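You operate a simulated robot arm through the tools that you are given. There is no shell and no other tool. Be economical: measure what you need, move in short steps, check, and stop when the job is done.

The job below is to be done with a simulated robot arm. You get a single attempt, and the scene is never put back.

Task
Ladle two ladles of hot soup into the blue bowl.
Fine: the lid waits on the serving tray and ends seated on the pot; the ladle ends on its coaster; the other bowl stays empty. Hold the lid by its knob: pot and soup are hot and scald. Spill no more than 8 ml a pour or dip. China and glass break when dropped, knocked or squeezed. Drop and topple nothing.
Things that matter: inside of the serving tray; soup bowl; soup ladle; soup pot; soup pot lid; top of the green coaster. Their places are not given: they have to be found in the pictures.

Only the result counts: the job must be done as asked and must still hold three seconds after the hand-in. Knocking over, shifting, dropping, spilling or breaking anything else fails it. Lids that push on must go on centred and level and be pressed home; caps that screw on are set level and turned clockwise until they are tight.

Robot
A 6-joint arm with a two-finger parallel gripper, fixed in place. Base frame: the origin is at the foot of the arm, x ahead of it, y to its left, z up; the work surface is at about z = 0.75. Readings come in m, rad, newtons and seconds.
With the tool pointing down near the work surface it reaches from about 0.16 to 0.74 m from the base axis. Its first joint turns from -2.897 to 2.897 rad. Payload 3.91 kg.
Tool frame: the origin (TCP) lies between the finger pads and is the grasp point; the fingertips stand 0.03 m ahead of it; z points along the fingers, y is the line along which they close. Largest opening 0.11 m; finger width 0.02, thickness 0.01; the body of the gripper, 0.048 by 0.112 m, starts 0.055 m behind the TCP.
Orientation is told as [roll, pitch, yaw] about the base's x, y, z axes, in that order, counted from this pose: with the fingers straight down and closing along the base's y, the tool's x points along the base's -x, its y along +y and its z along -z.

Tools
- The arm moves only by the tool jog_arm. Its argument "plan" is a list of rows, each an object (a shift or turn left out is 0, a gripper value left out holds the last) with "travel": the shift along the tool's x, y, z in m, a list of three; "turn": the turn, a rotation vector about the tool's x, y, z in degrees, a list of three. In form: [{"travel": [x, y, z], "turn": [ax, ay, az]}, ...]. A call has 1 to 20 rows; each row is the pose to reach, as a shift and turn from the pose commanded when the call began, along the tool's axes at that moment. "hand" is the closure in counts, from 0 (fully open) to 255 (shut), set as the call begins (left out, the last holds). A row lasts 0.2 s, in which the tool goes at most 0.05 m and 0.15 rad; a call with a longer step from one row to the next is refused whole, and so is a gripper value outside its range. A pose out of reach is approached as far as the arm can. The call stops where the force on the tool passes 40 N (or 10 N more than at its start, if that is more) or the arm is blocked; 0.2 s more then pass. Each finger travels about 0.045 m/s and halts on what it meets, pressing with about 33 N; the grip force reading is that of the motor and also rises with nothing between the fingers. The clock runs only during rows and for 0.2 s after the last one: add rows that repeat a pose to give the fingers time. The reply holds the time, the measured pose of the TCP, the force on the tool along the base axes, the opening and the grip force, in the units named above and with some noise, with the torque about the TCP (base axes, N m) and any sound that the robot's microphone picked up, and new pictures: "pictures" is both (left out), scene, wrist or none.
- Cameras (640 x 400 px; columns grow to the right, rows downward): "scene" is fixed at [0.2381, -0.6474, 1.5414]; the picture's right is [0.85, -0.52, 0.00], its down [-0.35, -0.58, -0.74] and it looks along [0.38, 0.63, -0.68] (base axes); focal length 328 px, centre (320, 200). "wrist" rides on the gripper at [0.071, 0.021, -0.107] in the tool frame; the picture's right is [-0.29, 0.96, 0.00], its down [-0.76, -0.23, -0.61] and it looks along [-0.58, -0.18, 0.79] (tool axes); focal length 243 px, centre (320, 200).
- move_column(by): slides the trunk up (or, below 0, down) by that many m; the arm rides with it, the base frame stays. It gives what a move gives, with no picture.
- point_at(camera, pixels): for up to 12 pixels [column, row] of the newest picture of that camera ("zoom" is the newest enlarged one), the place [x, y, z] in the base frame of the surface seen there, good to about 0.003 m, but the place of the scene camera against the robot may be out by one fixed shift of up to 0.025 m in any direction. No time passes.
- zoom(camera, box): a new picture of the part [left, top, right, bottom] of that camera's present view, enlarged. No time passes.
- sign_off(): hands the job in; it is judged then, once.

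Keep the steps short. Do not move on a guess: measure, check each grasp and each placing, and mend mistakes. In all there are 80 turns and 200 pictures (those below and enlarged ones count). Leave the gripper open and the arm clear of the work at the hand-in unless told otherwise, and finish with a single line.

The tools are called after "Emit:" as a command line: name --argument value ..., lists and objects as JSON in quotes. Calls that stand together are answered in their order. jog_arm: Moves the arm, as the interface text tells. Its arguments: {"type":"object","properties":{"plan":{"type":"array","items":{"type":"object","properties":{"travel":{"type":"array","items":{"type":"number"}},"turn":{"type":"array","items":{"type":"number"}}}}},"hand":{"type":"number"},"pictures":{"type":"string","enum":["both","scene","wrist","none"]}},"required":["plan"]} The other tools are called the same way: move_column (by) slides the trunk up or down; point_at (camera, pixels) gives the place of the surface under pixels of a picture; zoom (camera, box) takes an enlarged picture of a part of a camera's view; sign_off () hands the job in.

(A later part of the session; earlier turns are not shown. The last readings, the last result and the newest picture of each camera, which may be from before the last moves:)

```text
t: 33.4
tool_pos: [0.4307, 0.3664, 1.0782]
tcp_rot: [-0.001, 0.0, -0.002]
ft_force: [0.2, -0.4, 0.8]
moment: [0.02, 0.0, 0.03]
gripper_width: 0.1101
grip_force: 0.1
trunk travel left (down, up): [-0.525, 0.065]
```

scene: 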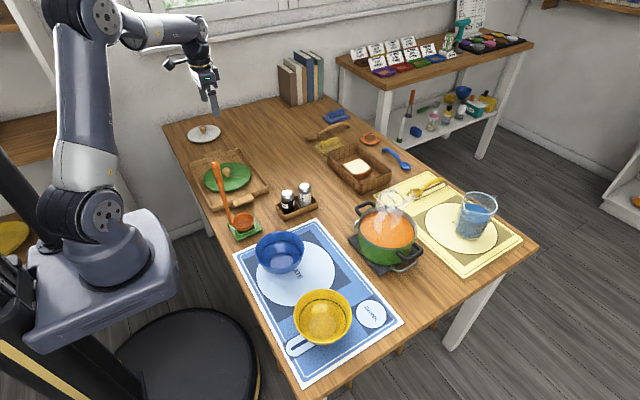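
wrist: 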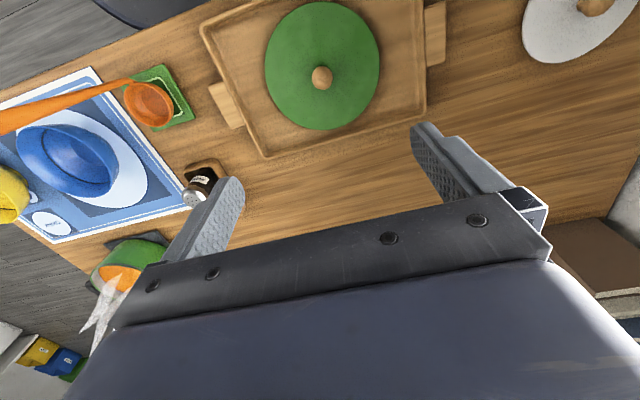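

The lid sits inside the tray. Next is the ladle. I'll measure its bowl rim, handle and coaster, plus the blue bowl and pot, from this wrist view.

Emit:
zoom --camera "wrist" --box '[0, 50, 200, 175]'

Emit:
point_at --camera "zoom" --pixels '[[10, 240], [100, 195], [200, 165], [300, 135], [380, 105], [420, 92], [395, 140], [560, 175], [480, 105], [450, 240], [520, 240], [480, 180]]'

Emit:
point_at --camera "wrist" --pixels '[[20, 145], [50, 190], [115, 180], [80, 125], [68, 160], [165, 68], [193, 118], [140, 128], [120, 85], [205, 180], [195, 195], [45, 125]]'

```text
3.20 times, centred on (100, 112) of wrist
```

zoom: 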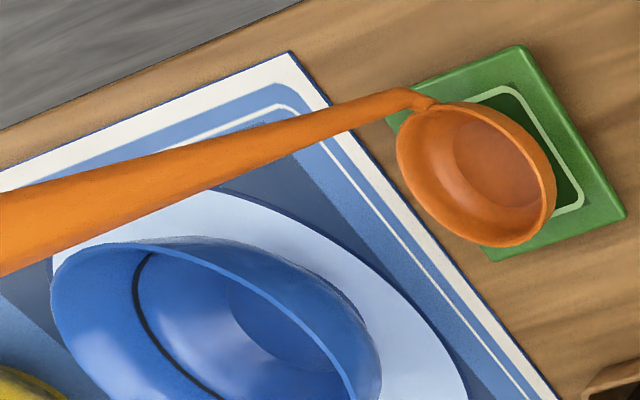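

```text
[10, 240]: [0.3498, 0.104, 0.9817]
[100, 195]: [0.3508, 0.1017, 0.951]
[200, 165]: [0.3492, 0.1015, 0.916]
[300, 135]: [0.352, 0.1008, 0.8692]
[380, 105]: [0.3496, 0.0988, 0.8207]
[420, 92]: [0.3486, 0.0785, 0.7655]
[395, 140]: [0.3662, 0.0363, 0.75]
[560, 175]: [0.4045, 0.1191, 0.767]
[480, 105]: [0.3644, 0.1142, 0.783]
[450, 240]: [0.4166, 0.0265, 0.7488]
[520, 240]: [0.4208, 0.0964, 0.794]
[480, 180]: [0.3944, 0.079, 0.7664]
```

```text
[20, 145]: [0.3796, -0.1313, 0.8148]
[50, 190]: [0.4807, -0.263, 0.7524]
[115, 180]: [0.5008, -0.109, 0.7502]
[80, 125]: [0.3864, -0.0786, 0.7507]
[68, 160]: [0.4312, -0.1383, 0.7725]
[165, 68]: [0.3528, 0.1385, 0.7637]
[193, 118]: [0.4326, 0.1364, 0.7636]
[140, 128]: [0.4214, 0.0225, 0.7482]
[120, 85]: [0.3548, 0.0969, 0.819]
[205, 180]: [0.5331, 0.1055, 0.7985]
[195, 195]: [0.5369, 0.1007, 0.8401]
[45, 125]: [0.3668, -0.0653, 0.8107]
```

The handle is vertical at about (0.348,0.0945), with its tip at ~1.035. The ladle bowl is centred near (0.388,0.093), rim z 0.796, and the coaster is centred at (0.391,0.095). I'll move above the handle first.

Emit:
jog_arm --plan '[{"travel": [0.01, -0.03, -0.022]}, {"travel": [0.02, -0.065, -0.022]}, {"travel": [0.031, -0.103, -0.022]}, {"travel": [0.043, -0.141, -0.022]}, {"travel": [0.055, -0.179, -0.022]}, {"travel": [0.066, -0.217, -0.022]}, {"travel": [0.077, -0.252, -0.022]}, {"travel": [0.083, -0.272, -0.022]}, {"travel": [0.083, -0.272, -0.022]}]'

Emit:
zoom --camera "wrist" --box '[220, 100, 420, 230]'

```text
t: 35.4
tool_pos: [0.3467, 0.094, 1.0995]
tcp_rot: [0.0, -0.001, -0.002]
ft_force: [-1.1, -0.6, -0.4]
moment: [-0.04, 0.05, -0.01]
gripper_width: 0.1101
grip_force: 0.0
trunk travel left (down, up): [-0.525, 0.065]
```

scene: 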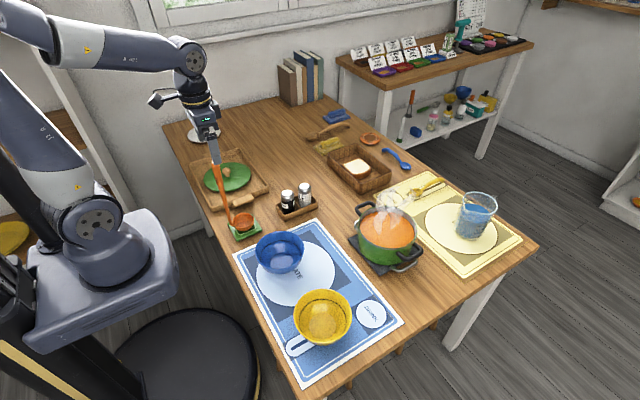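
wrist: 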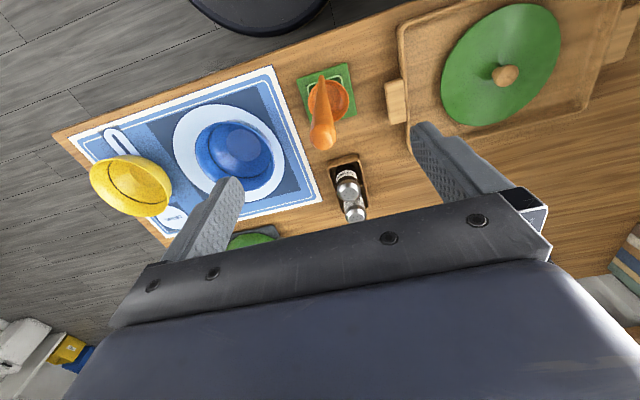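

```text
3.08 times, centred on (320, 165) of wrist
```

zoom: 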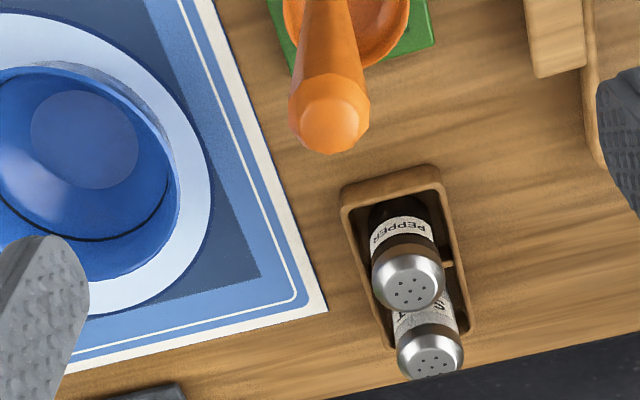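

The handle tip projects about 3.6 px right of the tool axis, so it is roughly 2.5 mm towards +y. I'll verify, and measure the blue bowl's rim from here too.

Emit:
point_at --camera "zoom" --pixels '[[335, 125], [295, 110], [366, 110], [330, 80], [335, 30]]'

Emit:
zoom --camera "wrist" --box '[60, 80, 320, 240]'

Emit:
point_at --camera "wrist" --pixels '[[195, 150], [225, 123], [272, 155], [240, 150], [258, 130], [205, 128], [195, 165], [250, 188], [238, 140], [345, 175], [355, 212], [345, 165]]'

```text
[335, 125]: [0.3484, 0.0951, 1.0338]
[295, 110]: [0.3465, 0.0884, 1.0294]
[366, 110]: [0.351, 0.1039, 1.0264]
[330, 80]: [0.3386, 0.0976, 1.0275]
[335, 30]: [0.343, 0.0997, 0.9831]
```

```text
2.46 times, centred on (190, 160) of wrist
```

zoom: 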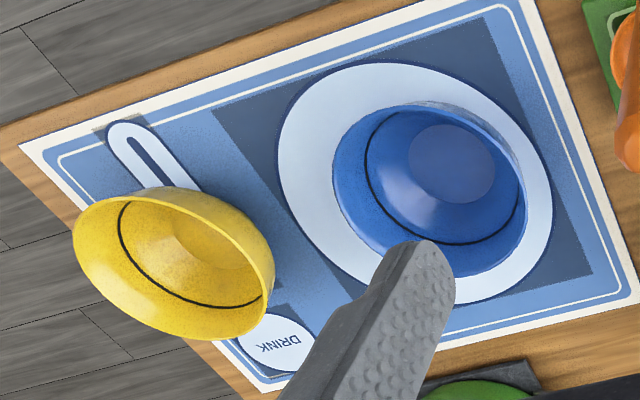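

```text
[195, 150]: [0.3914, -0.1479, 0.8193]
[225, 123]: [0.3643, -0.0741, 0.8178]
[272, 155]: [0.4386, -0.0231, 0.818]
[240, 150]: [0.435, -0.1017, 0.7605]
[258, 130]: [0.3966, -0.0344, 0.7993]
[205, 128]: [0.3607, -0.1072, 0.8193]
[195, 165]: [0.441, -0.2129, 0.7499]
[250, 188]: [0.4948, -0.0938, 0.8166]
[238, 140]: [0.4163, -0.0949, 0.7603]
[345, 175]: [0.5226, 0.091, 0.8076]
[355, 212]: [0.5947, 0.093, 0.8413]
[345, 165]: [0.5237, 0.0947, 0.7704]
```

The handle centre is (0.347,0.096). The blue bowl is centred at about (0.427,-0.091), rim radius 0.067, rim z 0.819. I'll descend around the handle.

Emit:
jog_arm --plan '[{"travel": [0, 0.002, 0.005]}, {"travel": [0, 0.002, 0.03]}, {"travel": [0, 0.002, 0.06]}, {"travel": [0, 0.002, 0.09]}, {"travel": [0, 0.002, 0.1085]}, {"travel": [0, 0.002, 0.1085]}]'

Emit:
zoom --camera "wrist" --box '[220, 60, 440, 240]'

```text
t: 36.8
tool_pos: [0.3459, 0.0967, 0.9902]
tcp_rot: [0.0, -0.001, 0.001]
ft_force: [0.9, -0.3, 1.3]
moment: [-0.01, 0.01, 0.05]
gripper_width: 0.1101
grip_force: 0.0
trunk travel left (down, up): [-0.525, 0.065]
```

scene: 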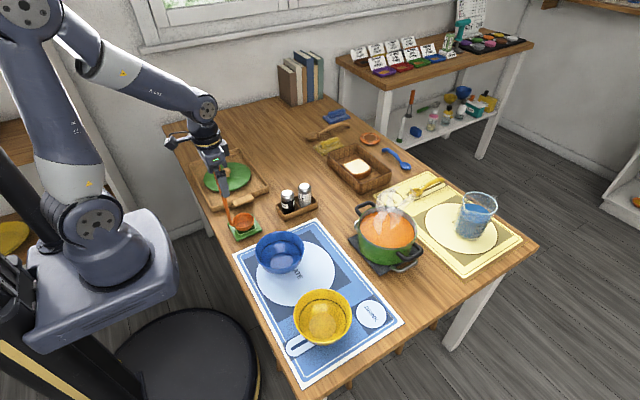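
wrist: 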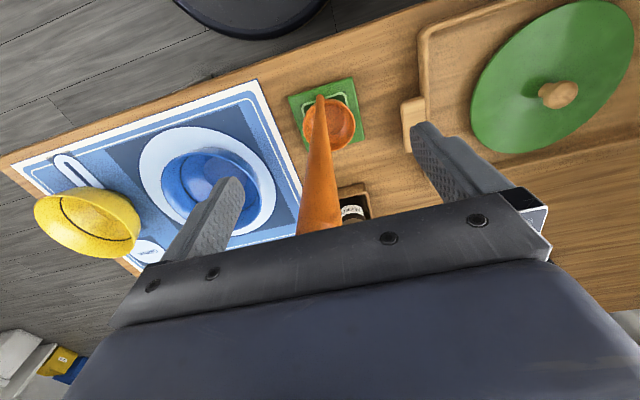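

```text
2.22 times, centred on (330, 150) of wrist
```

zoom: 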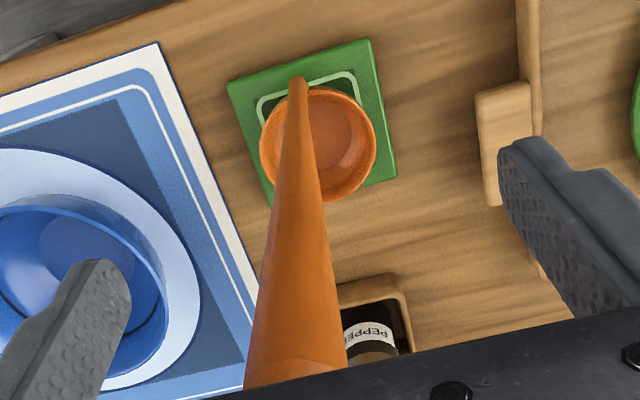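

The handle is centred between the fingers, so I'll close.

Emit:
jog_arm --plan '[{}, {}, {}, {}, {}, {}, {}, {}, {}]' --hand 255

Emit:
zoom --camera "scene" --box '[180, 130, 290, 250]'

```text
t: 38.8
tool_pos: [0.3464, 0.0959, 0.9928]
tcp_rot: [0.0, 0.0, -0.001]
ft_force: [-0.1, 0.3, -1.3]
moment: [-0.05, 0.03, 0.0]
gripper_width: 0.0212
grip_force: 33.0
trunk travel left (down, up): [-0.525, 0.065]
```

scene: 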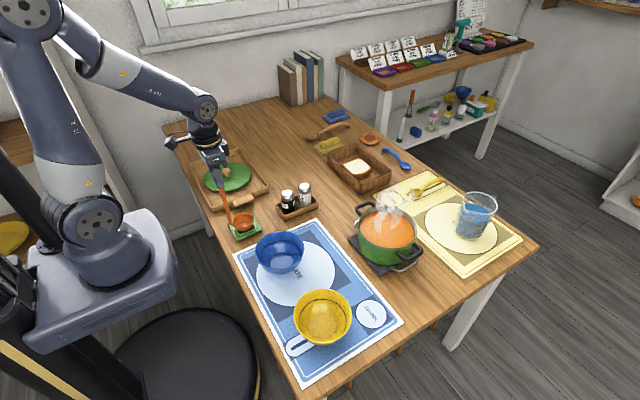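
wrist: 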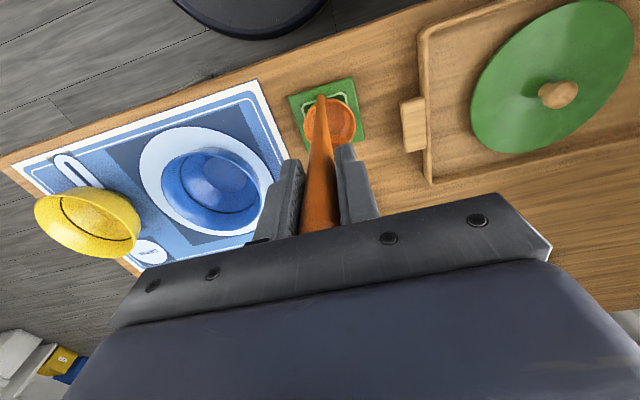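

```text
3.33 times, centred on (235, 190) of scene
```

zoom: 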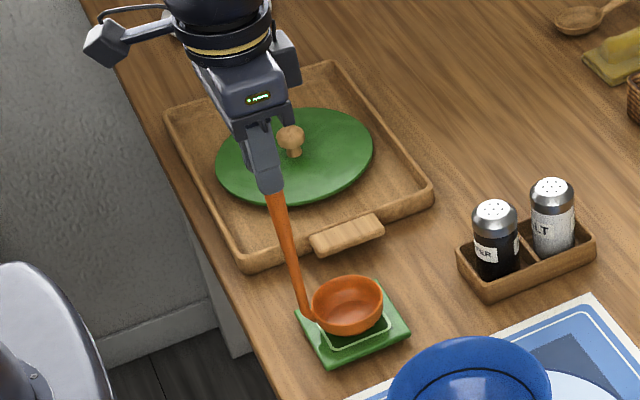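

The ladle handle is held at 21 mm width. The TCP-to-ladle-bottom drop is about 0.229. I'll lift gently.

Emit:
jog_arm --plan '[{"travel": [0, 0, -0.003]}, {"travel": [0, 0, -0.008]}, {"travel": [0, 0, -0.018]}, {"travel": [0, 0, -0.035]}, {"travel": [0, 0, -0.055]}, {"travel": [0, 0, -0.08]}, {"travel": [0, 0, -0.105]}, {"travel": [0, 0, -0.13]}, {"travel": [0, 0, -0.145]}, {"travel": [0, 0, -0.15]}, {"travel": [0, 0, -0.15]}]'

Emit:
zoom --camera "wrist" --box '[240, 50, 400, 240]'

Emit:
point_at --camera "zoom" --pixels '[[300, 200], [320, 150], [340, 100], [360, 150], [400, 180], [300, 130], [340, 200], [420, 130]]'

```text
t: 41.2
tool_pos: [0.3466, 0.0957, 1.1409]
tcp_rot: [-0.001, -0.001, -0.003]
ft_force: [-0.5, 0.0, 0.0]
moment: [0.01, 0.03, -0.05]
gripper_width: 0.0213
grip_force: 33.3
trunk travel left (down, up): [-0.525, 0.065]
```

scene: 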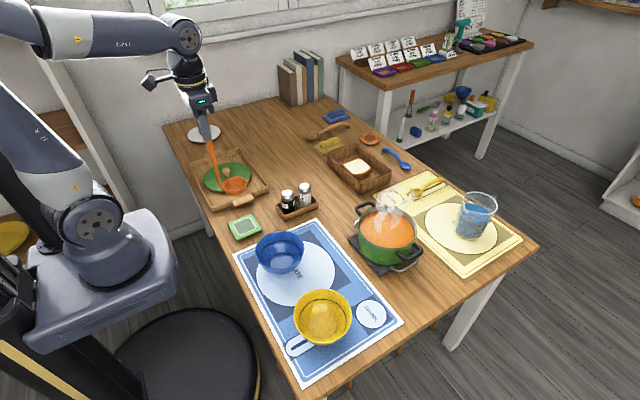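
wrist: 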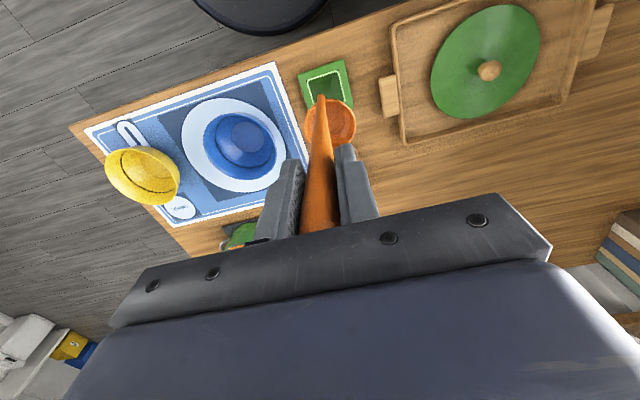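

```text
2.11 times, centred on (320, 145) of wrist
```

zoom: 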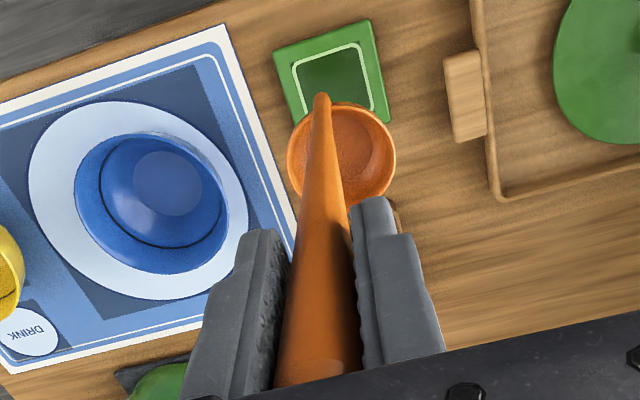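

```text
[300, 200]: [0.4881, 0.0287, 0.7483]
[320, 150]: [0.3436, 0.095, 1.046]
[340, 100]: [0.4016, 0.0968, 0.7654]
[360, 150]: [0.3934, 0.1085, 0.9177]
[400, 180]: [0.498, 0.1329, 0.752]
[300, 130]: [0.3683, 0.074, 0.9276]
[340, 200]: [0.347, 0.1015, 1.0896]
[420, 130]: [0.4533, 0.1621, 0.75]
```

The ladle is up and hasn't rotated in the grip. I'll measure its bowl rim relative to the TCP.

Emit:
zoom --camera "wrist" --box '[290, 85, 370, 160]'

Emit:
point_at --camera "wrist" --pixels '[[305, 122], [354, 120], [332, 100], [342, 143], [311, 138], [347, 107], [322, 96], [335, 120]]'

Emit:
point_at --camera "scene" --pixels '[[385, 228], [360, 225], [410, 225], [388, 209], [385, 246], [385, 250], [361, 208], [412, 236], [388, 205], [236, 184], [228, 187], [246, 185]]'

Emit:
zoom --camera "scene" --box '[330, 180, 450, 280]'

```text
5.33 times, centred on (330, 122) of wrist
```

zoom: 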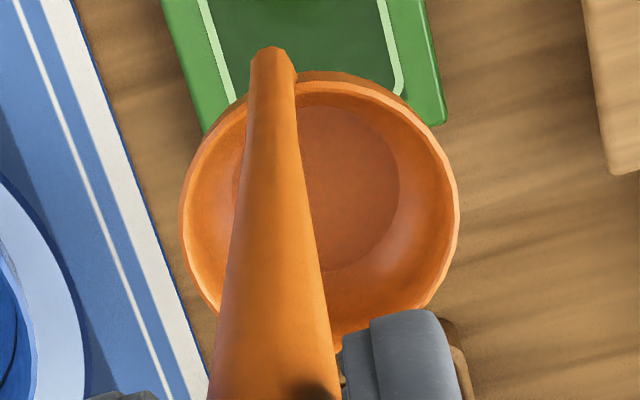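

```text
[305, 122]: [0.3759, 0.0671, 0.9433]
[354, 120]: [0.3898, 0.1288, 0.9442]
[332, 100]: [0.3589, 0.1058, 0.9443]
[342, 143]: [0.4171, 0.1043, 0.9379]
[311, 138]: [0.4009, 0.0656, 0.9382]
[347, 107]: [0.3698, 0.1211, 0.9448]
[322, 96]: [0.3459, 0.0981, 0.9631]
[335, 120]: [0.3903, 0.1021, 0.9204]
```

```text
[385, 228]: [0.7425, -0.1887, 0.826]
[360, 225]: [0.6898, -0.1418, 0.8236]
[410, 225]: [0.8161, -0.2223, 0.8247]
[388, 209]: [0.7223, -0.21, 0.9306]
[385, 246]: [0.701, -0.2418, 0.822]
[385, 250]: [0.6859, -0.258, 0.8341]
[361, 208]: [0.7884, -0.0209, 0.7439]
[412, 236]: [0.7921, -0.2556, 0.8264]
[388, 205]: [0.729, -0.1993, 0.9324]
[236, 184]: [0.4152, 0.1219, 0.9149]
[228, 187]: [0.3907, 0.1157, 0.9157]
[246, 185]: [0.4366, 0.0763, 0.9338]
```

```text
4.00 times, centred on (390, 230) of scene
```

zoom: 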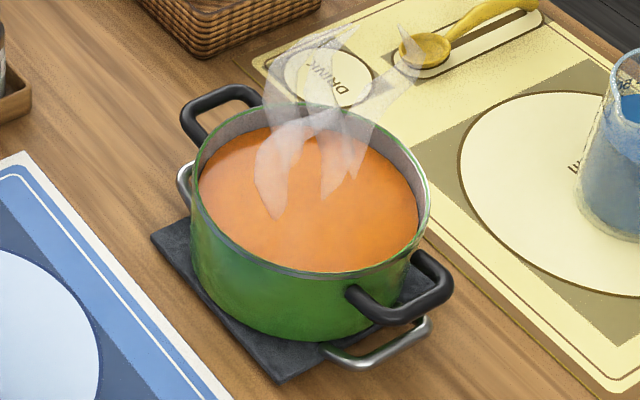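

The ladle bowl centre is TCP + (0.041, 0.001, −0.197), radius 0.0315, with its bottom at −0.229. The soup surface is near 0.832 and the pot rim near 0.842. I'll carry the empty ladle over the pot at a height that clears everything.

Emit:
jog_arm --plan '[{"travel": [-0.012, -0.011, 0]}, {"travel": [-0.034, -0.032, 0]}, {"travel": [-0.061, -0.057, 0]}, {"travel": [-0.088, -0.082, 0]}, {"travel": [-0.115, -0.107, 0]}, {"travel": [-0.142, -0.132, 0]}, {"travel": [-0.169, -0.157, 0]}, {"travel": [-0.196, -0.182, 0]}, {"travel": [-0.223, -0.207, 0]}, {"travel": [-0.25, -0.232, 0]}, {"travel": [-0.277, -0.257, 0]}, {"travel": [-0.3, -0.28, 0]}, {"travel": [-0.314, -0.291, 0]}, {"travel": [-0.32, -0.297, 0]}, {"travel": [-0.32, -0.297, 0]}]'

Emit:
zoom --camera "wrist" --box '[230, 60, 430, 230]'

```text
t: 44.4
tool_pos: [0.6667, -0.2018, 1.1406]
tcp_rot: [-0.001, 0.0, 0.001]
ft_force: [0.0, 0.2, -1.4]
moment: [-0.01, 0.03, -0.02]
gripper_width: 0.0215
grip_force: 32.8
trunk travel left (down, up): [-0.525, 0.065]
```

scene: 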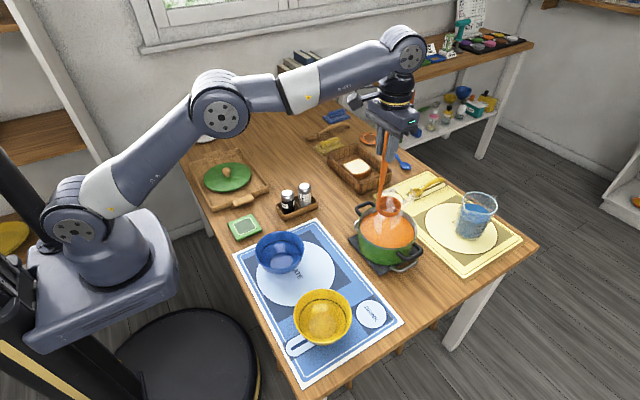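
wrist: 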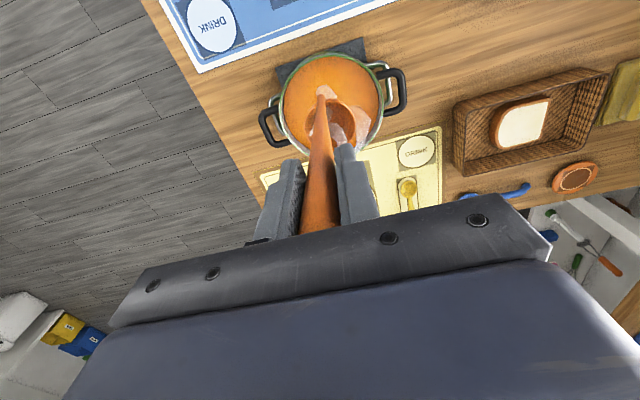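

```text
2.35 times, centred on (330, 145) of wrist
```

zoom: 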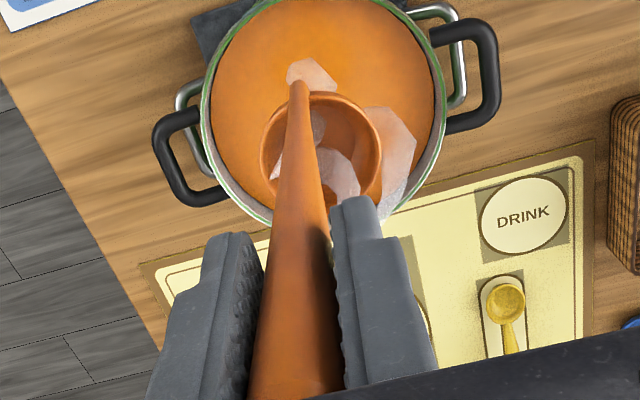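

The reach is fine and the ladle is over the soup. I'll measure the pot rim and soup level from here.

Emit:
point_at --camera "zoom" --pixels '[[204, 100], [444, 80], [240, 25], [425, 30], [235, 195], [420, 170], [240, 70], [400, 60], [340, 40], [265, 215], [230, 150], [300, 20]]'

```text
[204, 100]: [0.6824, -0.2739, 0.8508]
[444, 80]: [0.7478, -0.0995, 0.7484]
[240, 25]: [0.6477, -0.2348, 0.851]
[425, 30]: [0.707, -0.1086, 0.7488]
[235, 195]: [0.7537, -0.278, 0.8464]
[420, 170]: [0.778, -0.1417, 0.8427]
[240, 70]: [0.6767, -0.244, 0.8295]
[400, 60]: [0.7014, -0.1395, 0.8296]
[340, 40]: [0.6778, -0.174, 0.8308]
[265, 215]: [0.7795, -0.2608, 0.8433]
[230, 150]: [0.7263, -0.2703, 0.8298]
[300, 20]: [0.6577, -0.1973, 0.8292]
```

The soup is at 0.830 and the pot rim at 0.851, giving about 20 mm of freeboard. I'll dip straight down slowly until the ladle rim is about 13 mm under the surface, and hold.

Emit:
jog_arm --plan '[{"travel": [0, 0, 0.015]}, {"travel": [0, 0, 0.035]}, {"travel": [0, 0, 0.055]}, {"travel": [0, 0, 0.07]}, {"travel": [0, 0, 0.076]}, {"travel": [0, 0, 0.081]}, {"travel": [0, 0, 0.086]}, {"travel": [0, 0, 0.091]}, {"travel": [0, 0, 0.096]}, {"travel": [0, 0, 0.1]}, {"travel": [0, 0, 0.104]}, {"travel": [0, 0, 0.108]}, {"travel": [0, 0, 0.112]}, {"travel": [0, 0, 0.116]}, {"travel": [0, 0, 0.12]}, {"travel": [0, 0, 0.124]}, {"travel": [0, 0, 0.124]}, {"travel": [0, 0, 0.124]}]'

Emit:
zoom --camera "wrist" --box '[230, 30, 430, 200]'

```text
t: 48.2
tool_pos: [0.6667, -0.2019, 1.0165]
tcp_rot: [0.0, 0.0, -0.001]
ft_force: [-0.2, -0.6, -1.9]
moment: [-0.02, 0.06, -0.02]
gripper_width: 0.0212
grip_force: 32.9
trunk travel left (down, up): [-0.525, 0.065]
```

scene: 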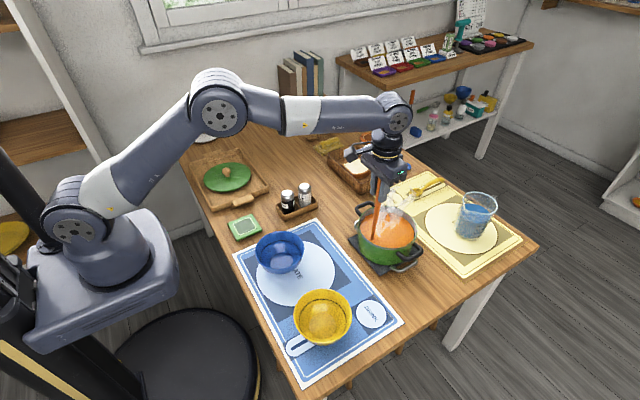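
wrist: 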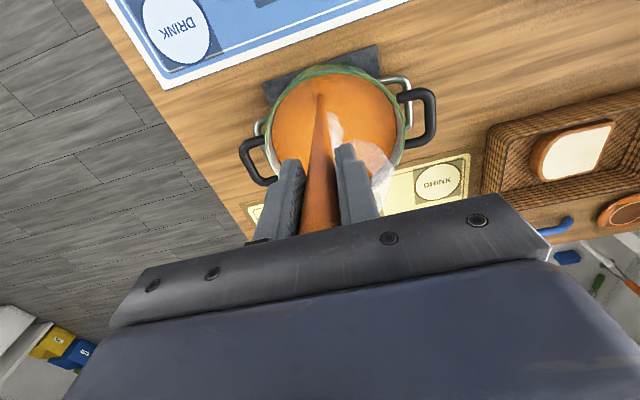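

```text
2.35 times, centred on (330, 115) of wrist
```

zoom: 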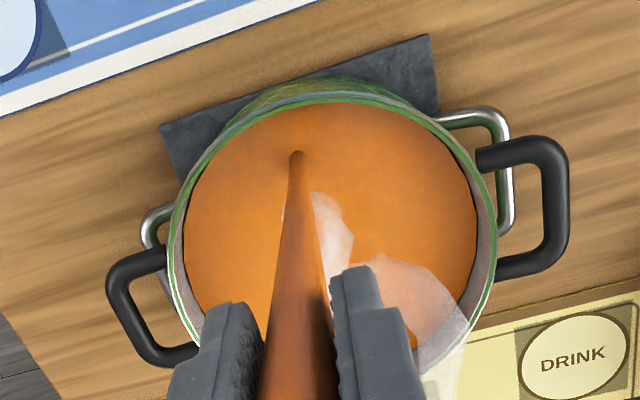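

The ladle bowl is fully submerged. I'll raise it slowly and pause above the soup to drain.

Emit:
jog_arm --plan '[{"travel": [0, 0, -0.002]}, {"travel": [0, 0, -0.005]}, {"travel": [0, 0, -0.009]}, {"travel": [0, 0, -0.013]}, {"travel": [0, 0, -0.017]}, {"travel": [0, 0, -0.021]}, {"travel": [0, 0, -0.025]}, {"travel": [0, 0, -0.029]}, {"travel": [0, 0, -0.033]}, {"travel": [0, 0, -0.037]}, {"travel": [0, 0, -0.041]}, {"travel": [0, 0, -0.045]}, {"travel": [0, 0, -0.049]}, {"travel": [0, 0, -0.051]}, {"travel": [0, 0, -0.052]}, {"travel": [0, 0, -0.052]}, {"travel": [0, 0, -0.052]}, {"travel": [0, 0, -0.052]}]'

Emit:
zoom --camera "wrist" --box '[260, 50, 400, 170]'

```text
t: 52.0
tool_pos: [0.6676, -0.2022, 1.0699]
tcp_rot: [0.0, 0.0, -0.002]
ft_force: [0.4, 1.1, -2.3]
moment: [0.02, 0.05, 0.02]
gripper_width: 0.0218
grip_force: 33.0
trunk travel left (down, up): [-0.525, 0.065]
```

scene: 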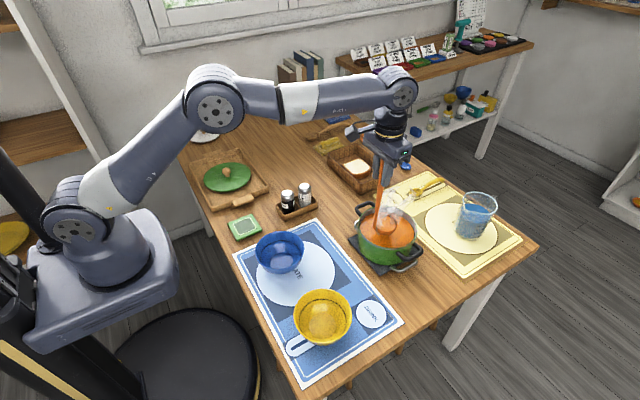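
wrist: 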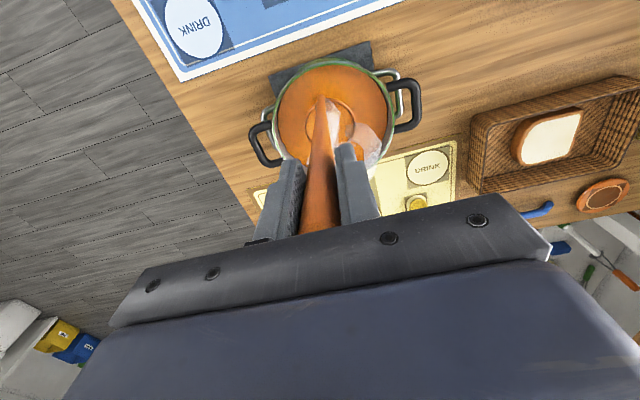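

```text
3.33 times, centred on (330, 110) of wrist
```

zoom: 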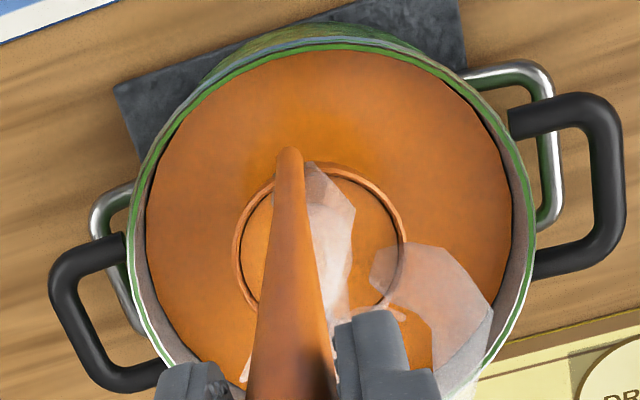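

The ladle is brim-full of soup. I'll raise it clear of the rim, then carry it slowly with gentle acceleration towards the blue bowl.

Emit:
jog_arm --plan '[{"travel": [0, 0, -0.002]}, {"travel": [0, 0, -0.005]}, {"travel": [0, 0, -0.01]}, {"travel": [0, 0, -0.016]}, {"travel": [0, 0, -0.022]}, {"travel": [0, 0, -0.028]}, {"travel": [0, 0, -0.033]}, {"travel": [0, 0, -0.036]}, {"travel": [0, 0, -0.038]}, {"travel": [0, 0, -0.038]}, {"travel": [0, 0, -0.038]}]' --pictures "none"

Emit:
jog_arm --plan '[{"travel": [0.001, 0.0003, 0]}, {"travel": [0.004, 0.001, 0]}, {"travel": [0.009, 0.0025, 0]}, {"travel": [0.016, 0.0045, 0]}, {"travel": [0.024, 0.0068, 0]}, {"travel": [0.033, 0.0094, 0]}, {"travel": [0.042, 0.012, 0]}, {"travel": [0.051, 0.0145, 0]}, {"travel": [0.06, 0.017, 0]}, {"travel": [0.069, 0.0196, 0]}, {"travel": [0.078, 0.022, 0]}, {"travel": [0.087, 0.0247, 0]}, {"travel": [0.096, 0.0273, 0]}, {"travel": [0.105, 0.03, 0]}, {"travel": [0.114, 0.0324, 0]}, {"travel": [0.123, 0.035, 0]}, {"travel": [0.13, 0.037, 0]}, {"travel": [0.135, 0.0384, 0]}, {"travel": [0.138, 0.0393, 0]}, {"travel": [0.14, 0.04, 0]}]'

```text
t: 54.4
tool_pos: [0.6662, -0.2023, 1.1071]
tcp_rot: [0.0, 0.0, -0.002]
ft_force: [-0.6, 0.3, -1.5]
moment: [0.0, 0.07, 0.01]
gripper_width: 0.0216
grip_force: 33.1
trunk travel left (down, up): [-0.525, 0.065]
```

```text
t: 58.6
tool_pos: [0.5275, -0.1621, 1.1074]
tcp_rot: [0.001, 0.001, -0.001]
ft_force: [0.2, -0.5, -1.8]
moment: [-0.03, 0.05, 0.01]
gripper_width: 0.0217
grip_force: 33.2
trunk travel left (down, up): [-0.525, 0.065]
```

scene: 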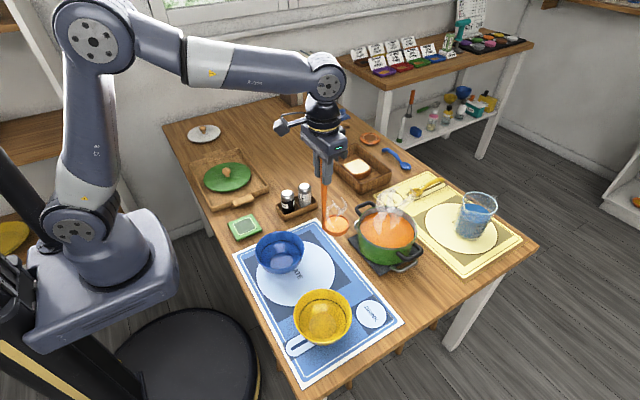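
wrist: 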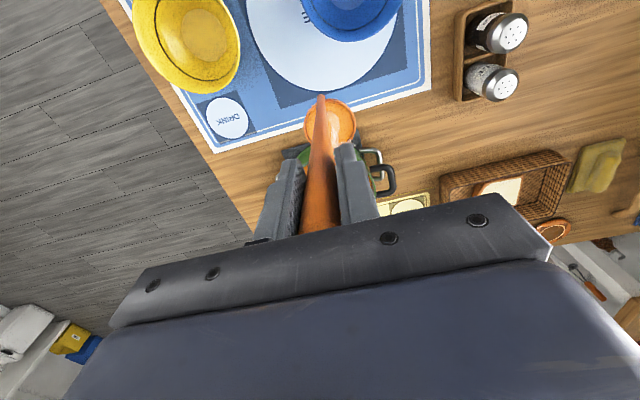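

There are no drips visible and the soup is steady. I'll continue to the pour start pose, with the ladle lip just off the bowl centre.

Emit:
jog_arm --plan '[{"travel": [0.001, 0.0003, 0]}, {"travel": [0.004, 0.001, 0]}, {"travel": [0.009, 0.0025, 0]}, {"travel": [0.016, 0.0045, 0.001]}, {"travel": [0.024, 0.0068, 0.002]}, {"travel": [0.033, 0.0094, 0.003]}, {"travel": [0.042, 0.012, 0.004]}, {"travel": [0.051, 0.0145, 0.005]}, {"travel": [0.06, 0.017, 0.006]}, {"travel": [0.069, 0.0196, 0.007]}, {"travel": [0.078, 0.022, 0.008]}, {"travel": [0.087, 0.0247, 0.009]}, {"travel": [0.096, 0.0273, 0.01]}, {"travel": [0.105, 0.03, 0.01]}, {"travel": [0.114, 0.0324, 0.01]}, {"travel": [0.123, 0.035, 0.01]}, {"travel": [0.131, 0.037, 0.01]}, {"travel": [0.1365, 0.0384, 0.01]}, {"travel": [0.14, 0.0393, 0.01]}, {"travel": [0.1415, 0.0396, 0.01]}]'

Emit:
zoom --camera "wrist" --box '[220, 60, 420, 230]'

Emit:
zoom --camera "scene" --box '[210, 150, 370, 310]'

```text
t: 62.8
tool_pos: [0.3857, -0.1216, 1.0974]
tcp_rot: [0.0, 0.002, 0.001]
ft_force: [-0.5, -0.6, -2.4]
moment: [-0.01, 0.05, 0.03]
gripper_width: 0.0213
grip_force: 33.1
trunk travel left (down, up): [-0.525, 0.065]
```

scene: 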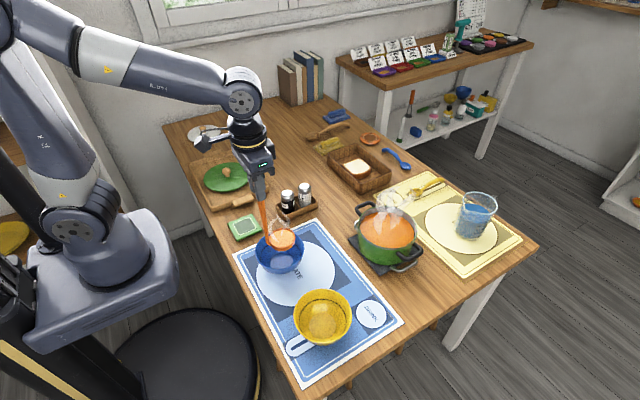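
wrist: 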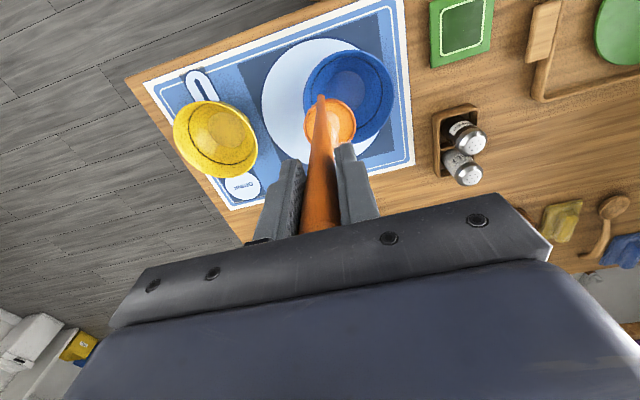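

```text
2.35 times, centred on (320, 145) of wrist
```

zoom: 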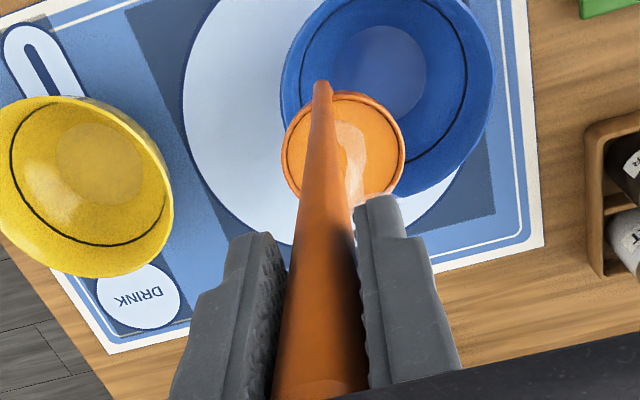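

```text
2.50 times, centred on (290, 230) of scene
```

zoom: 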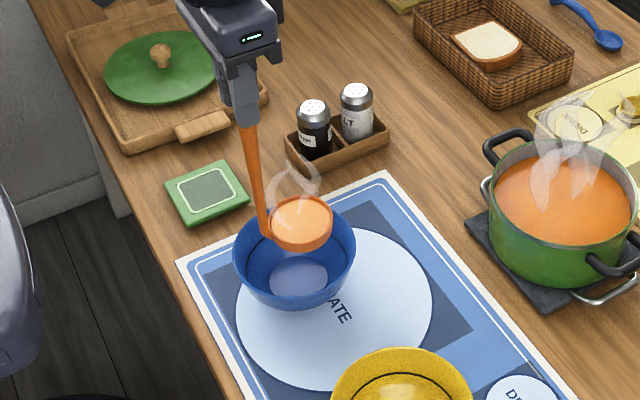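

The full ladle is over the bowl with its +y lip near the bowl centre. I'll pour by tilting about the tool x axis (the hand swings to +y), moving the TCP so the lip stays at y ≈ −0.09. The first stage is 0 to 60° at 3° per row.

Emit:
jog_arm --plan '[{"travel": [0, 0.0104, 0.0009], "turn": [3, 0, 0]}, {"travel": [0, 0.0208, 0.0023], "turn": [6, 0, 0]}, {"travel": [0, 0.0312, 0.0042], "turn": [9, 0, 0]}, {"travel": [0, 0.0417, 0.0067], "turn": [12, 0, 0]}, {"travel": [0, 0.0521, 0.0097], "turn": [15, 0, 0]}, {"travel": [0, 0.0625, 0.0132], "turn": [18, 0, 0]}, {"travel": [0, 0.0728, 0.0173], "turn": [21, 0, 0]}, {"travel": [0, 0.0829, 0.0218], "turn": [24, 0, 0]}, {"travel": [0, 0.093, 0.0269], "turn": [27, 0, 0]}, {"travel": [0, 0.1029, 0.0324], "turn": [30, 0, 0]}, {"travel": [0, 0.1125, 0.0384], "turn": [33, 0, 0]}, {"travel": [0, 0.122, 0.0448], "turn": [36, 0, 0]}, {"travel": [0, 0.1312, 0.0517], "turn": [39, 0, 0]}, {"travel": [0, 0.1402, 0.059], "turn": [42, 0, 0]}, {"travel": [0, 0.1488, 0.0667], "turn": [45, 0, 0]}, {"travel": [0, 0.1571, 0.0748], "turn": [48, 0, 0]}, {"travel": [0, 0.1651, 0.0832], "turn": [51, 0, 0]}, {"travel": [0, 0.1728, 0.092], "turn": [54, 0, 0]}, {"travel": [0, 0.18, 0.1011], "turn": [57, 0, 0]}, {"travel": [0, 0.1869, 0.1105], "turn": [60, 0, 0]}]'

Emit:
zoom --camera "scene" --box '[210, 150, 370, 310]'

```text
t: 67.0
tool_pos: [0.3863, 0.0662, 0.9871]
tcp_rot: [-1.046, 0.001, 0.001]
ft_force: [-0.2, -0.6, -1.8]
moment: [0.14, 0.01, 0.01]
gripper_width: 0.0213
grip_force: 32.4
trunk travel left (down, up): [-0.525, 0.065]
```

scene: 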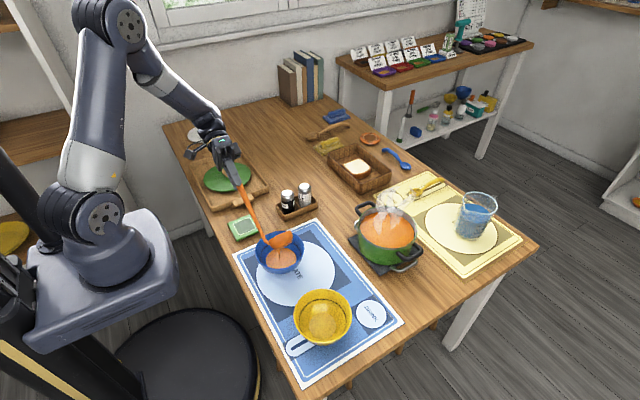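
wrist: 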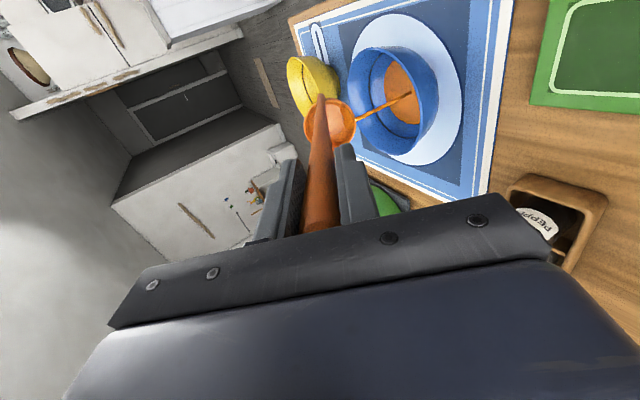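

```text
2.50 times, centred on (290, 230) of scene
```

zoom: 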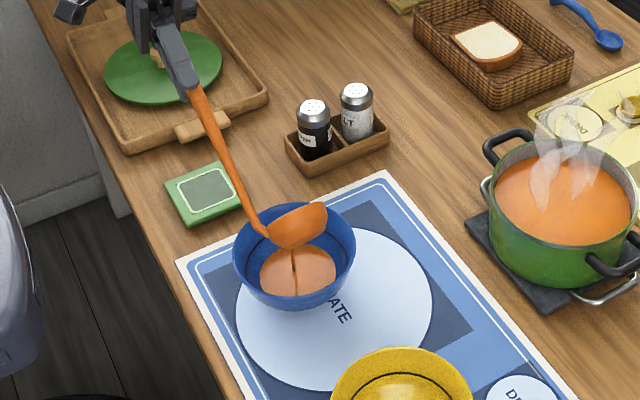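

The stream is landing in the middle of the blue bowl. I'll continue the tilt to 88° while rising slightly to keep the wrist clear of the lid and tray, then hold to drain.

Emit:
jog_arm --plan '[{"travel": [0, 0.0104, -0.0038], "turn": [4, 0, 0]}, {"travel": [0, 0.0208, -0.0067], "turn": [8, 0, 0]}, {"travel": [0, 0.0311, -0.0086], "turn": [12, 0, 0]}, {"travel": [0, 0.0412, -0.0097], "turn": [16, 0, 0]}, {"travel": [0, 0.0511, -0.0099], "turn": [20, 0, 0]}, {"travel": [0, 0.0606, -0.0091], "turn": [24, 0, 0]}, {"travel": [0, 0.0698, -0.0076], "turn": [28, 0, 0]}, {"travel": [0, 0.0698, -0.0076], "turn": [28, 0, 0]}, {"travel": [0, 0.0698, -0.0076], "turn": [28, 0, 0]}, {"travel": [0, 0.0698, -0.0076], "turn": [28, 0, 0]}, {"travel": [0, 0.0698, -0.0076], "turn": [28, 0, 0]}, {"travel": [0, 0.0698, -0.0076], "turn": [28, 0, 0]}, {"travel": [0, 0.0698, -0.0076], "turn": [28, 0, 0]}]'

Emit:
zoom --camera "scene" --box '[210, 150, 370, 310]'

Emit:
zoom --camera "wrist" --box '[260, 50, 460, 200]'

```text
t: 69.8
tool_pos: [0.386, 0.1067, 0.9307]
tcp_rot: [-1.534, 0.0, -0.003]
ft_force: [0.0, 0.2, -0.7]
moment: [0.19, 0.06, -0.03]
gripper_width: 0.0212
grip_force: 33.0
trunk travel left (down, up): [-0.525, 0.065]
```

scene: 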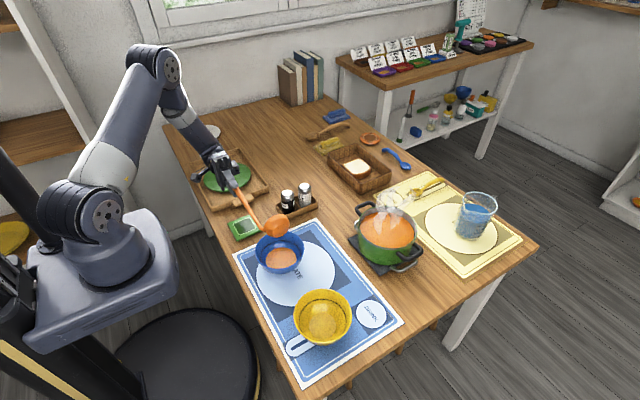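
wrist: 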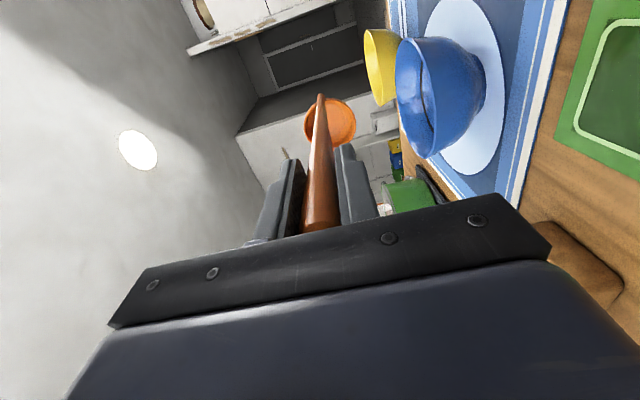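

```text
2.50 times, centred on (290, 230) of scene
```

zoom: 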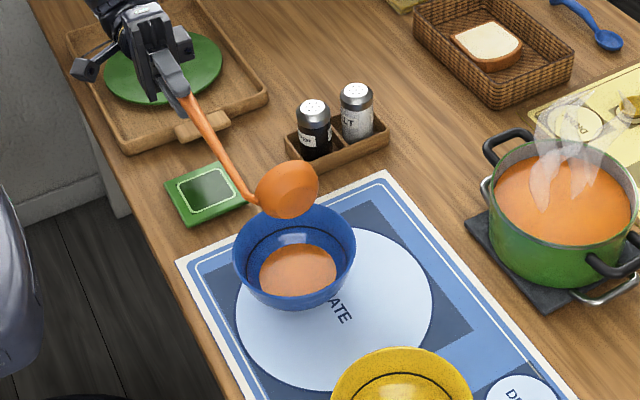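

```text
2.67 times, centred on (360, 125) of wrist
```

zoom: 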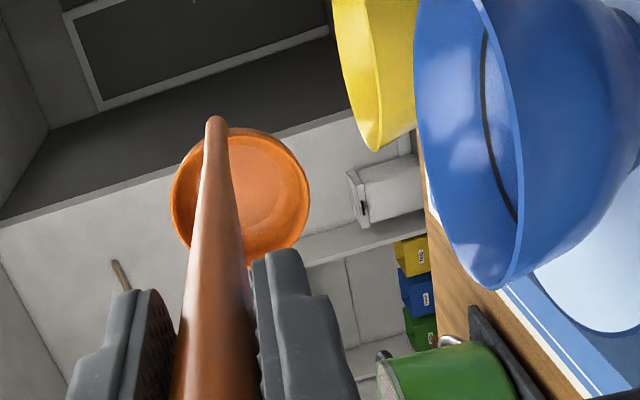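

The ladle is empty, the soup is in the bowl, and nothing is on the mat. I'll swing the ladle back upright, pivoting about its bowl.

Emit:
jog_arm --plan '[{"travel": [0, -0.0274, 0.0019], "turn": [-8, 0, 0]}, {"travel": [0, -0.0543, 0.0076], "turn": [-16, 0, 0]}, {"travel": [0, -0.0801, 0.017], "turn": [-24, 0, 0]}, {"travel": [0, -0.1044, 0.0299], "turn": [-32, 0, 0]}, {"travel": [0, -0.1266, 0.0461], "turn": [-40, 0, 0]}, {"travel": [0, -0.1464, 0.0652], "turn": [-48, 0, 0]}, {"travel": [0, -0.1633, 0.0868], "turn": [-56, 0, 0]}, {"travel": [0, -0.1771, 0.1106], "turn": [-64, 0, 0]}, {"travel": [0, -0.1874, 0.1361], "turn": [-72, 0, 0]}, {"travel": [0, -0.194, 0.1628], "turn": [-80, 0, 0]}, {"travel": [0, -0.1969, 0.1901], "turn": [-88, 0, 0]}, {"travel": [0, -0.1969, 0.1901], "turn": [-88, 0, 0]}]'

Emit:
zoom --camera "wrist" --box '[220, 20, 420, 180]'

```text
t: 72.4
tool_pos: [0.3845, -0.0907, 1.1204]
tcp_rot: [0.003, 0.0, -0.002]
ft_force: [-0.5, -0.2, -0.9]
moment: [0.0, 0.04, -0.01]
gripper_width: 0.0215
grip_force: 33.2
trunk travel left (down, up): [-0.525, 0.065]
```

scene: 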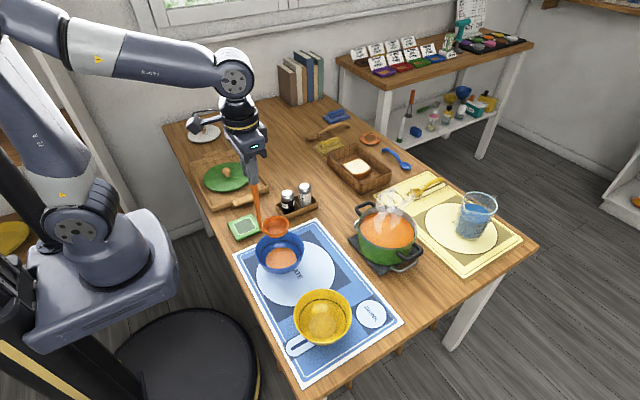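
wrist: 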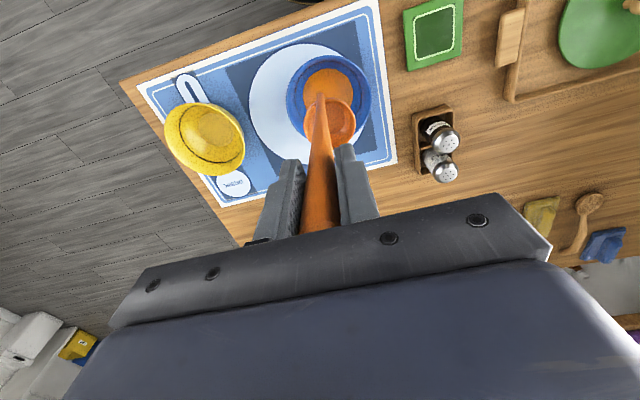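

```text
2.50 times, centred on (320, 100) of wrist
```

zoom: 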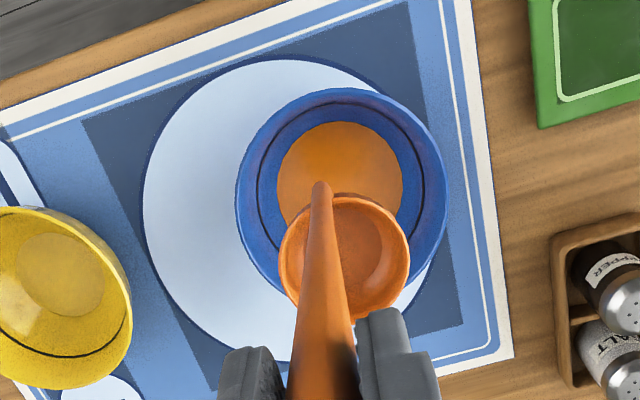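

The grip is unchanged and there's no spill. I'm going back over the pot for the second ladle.

Emit:
jog_arm --plan '[{"travel": [-0.008, -0.003, 0]}, {"travel": [-0.025, -0.01, 0]}, {"travel": [-0.047, -0.018, 0]}, {"travel": [-0.072, -0.028, 0]}, {"travel": [-0.097, -0.038, 0]}, {"travel": [-0.122, -0.0475, 0]}, {"travel": [-0.147, -0.057, 0]}, {"travel": [-0.172, -0.067, 0]}, {"travel": [-0.197, -0.0767, 0]}, {"travel": [-0.222, -0.0865, 0]}, {"travel": [-0.247, -0.096, 0]}, {"travel": [-0.267, -0.104, 0]}, {"travel": [-0.278, -0.108, 0]}, {"travel": [-0.2825, -0.11, 0]}, {"travel": [-0.2825, -0.11, 0]}]'

Emit:
zoom --camera "wrist" --box '[230, 30, 430, 200]'

Emit:
point_at --camera "zoom" --pixels '[[250, 110], [320, 90], [400, 110], [240, 180]]'

```text
t: 75.6
tool_pos: [0.6693, -0.2002, 1.1194]
tcp_rot: [0.0, 0.0, -0.003]
ft_force: [-0.2, -0.1, -0.6]
moment: [0.02, 0.03, 0.01]
gripper_width: 0.0214
grip_force: 32.7
trunk travel left (down, up): [-0.525, 0.065]
```

scene: 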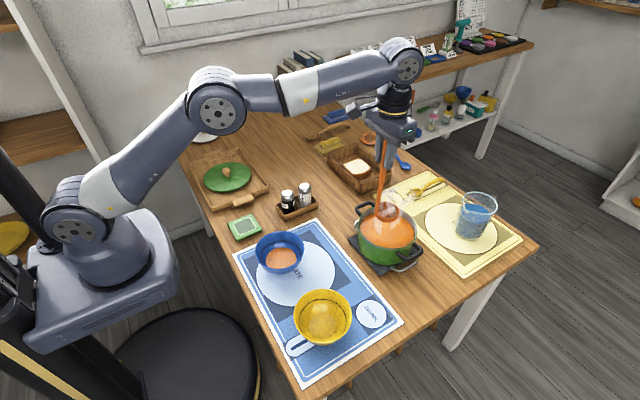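
wrist: 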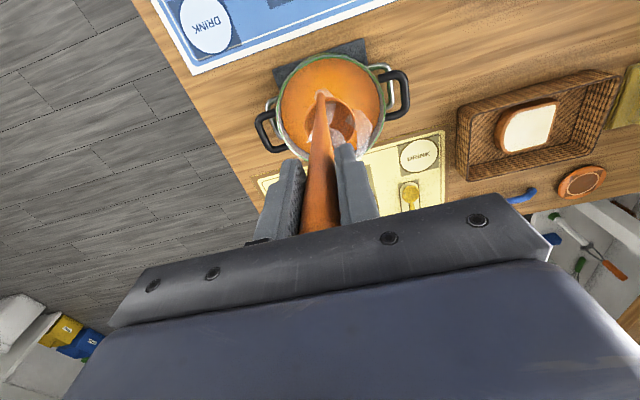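

```text
2.35 times, centred on (330, 115) of wrist
```

zoom: 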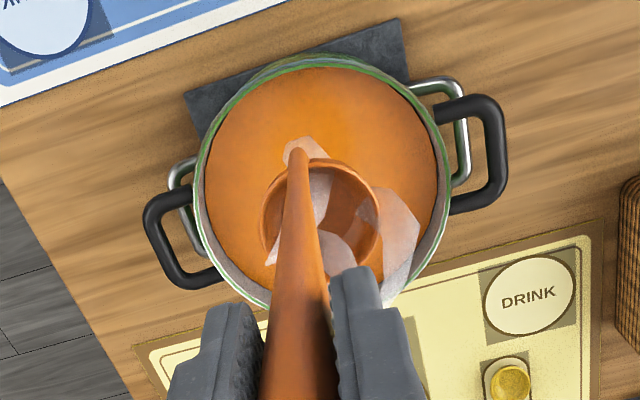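

```text
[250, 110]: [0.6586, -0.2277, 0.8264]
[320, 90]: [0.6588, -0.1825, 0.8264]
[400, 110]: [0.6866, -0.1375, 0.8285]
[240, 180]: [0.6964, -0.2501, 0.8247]
```

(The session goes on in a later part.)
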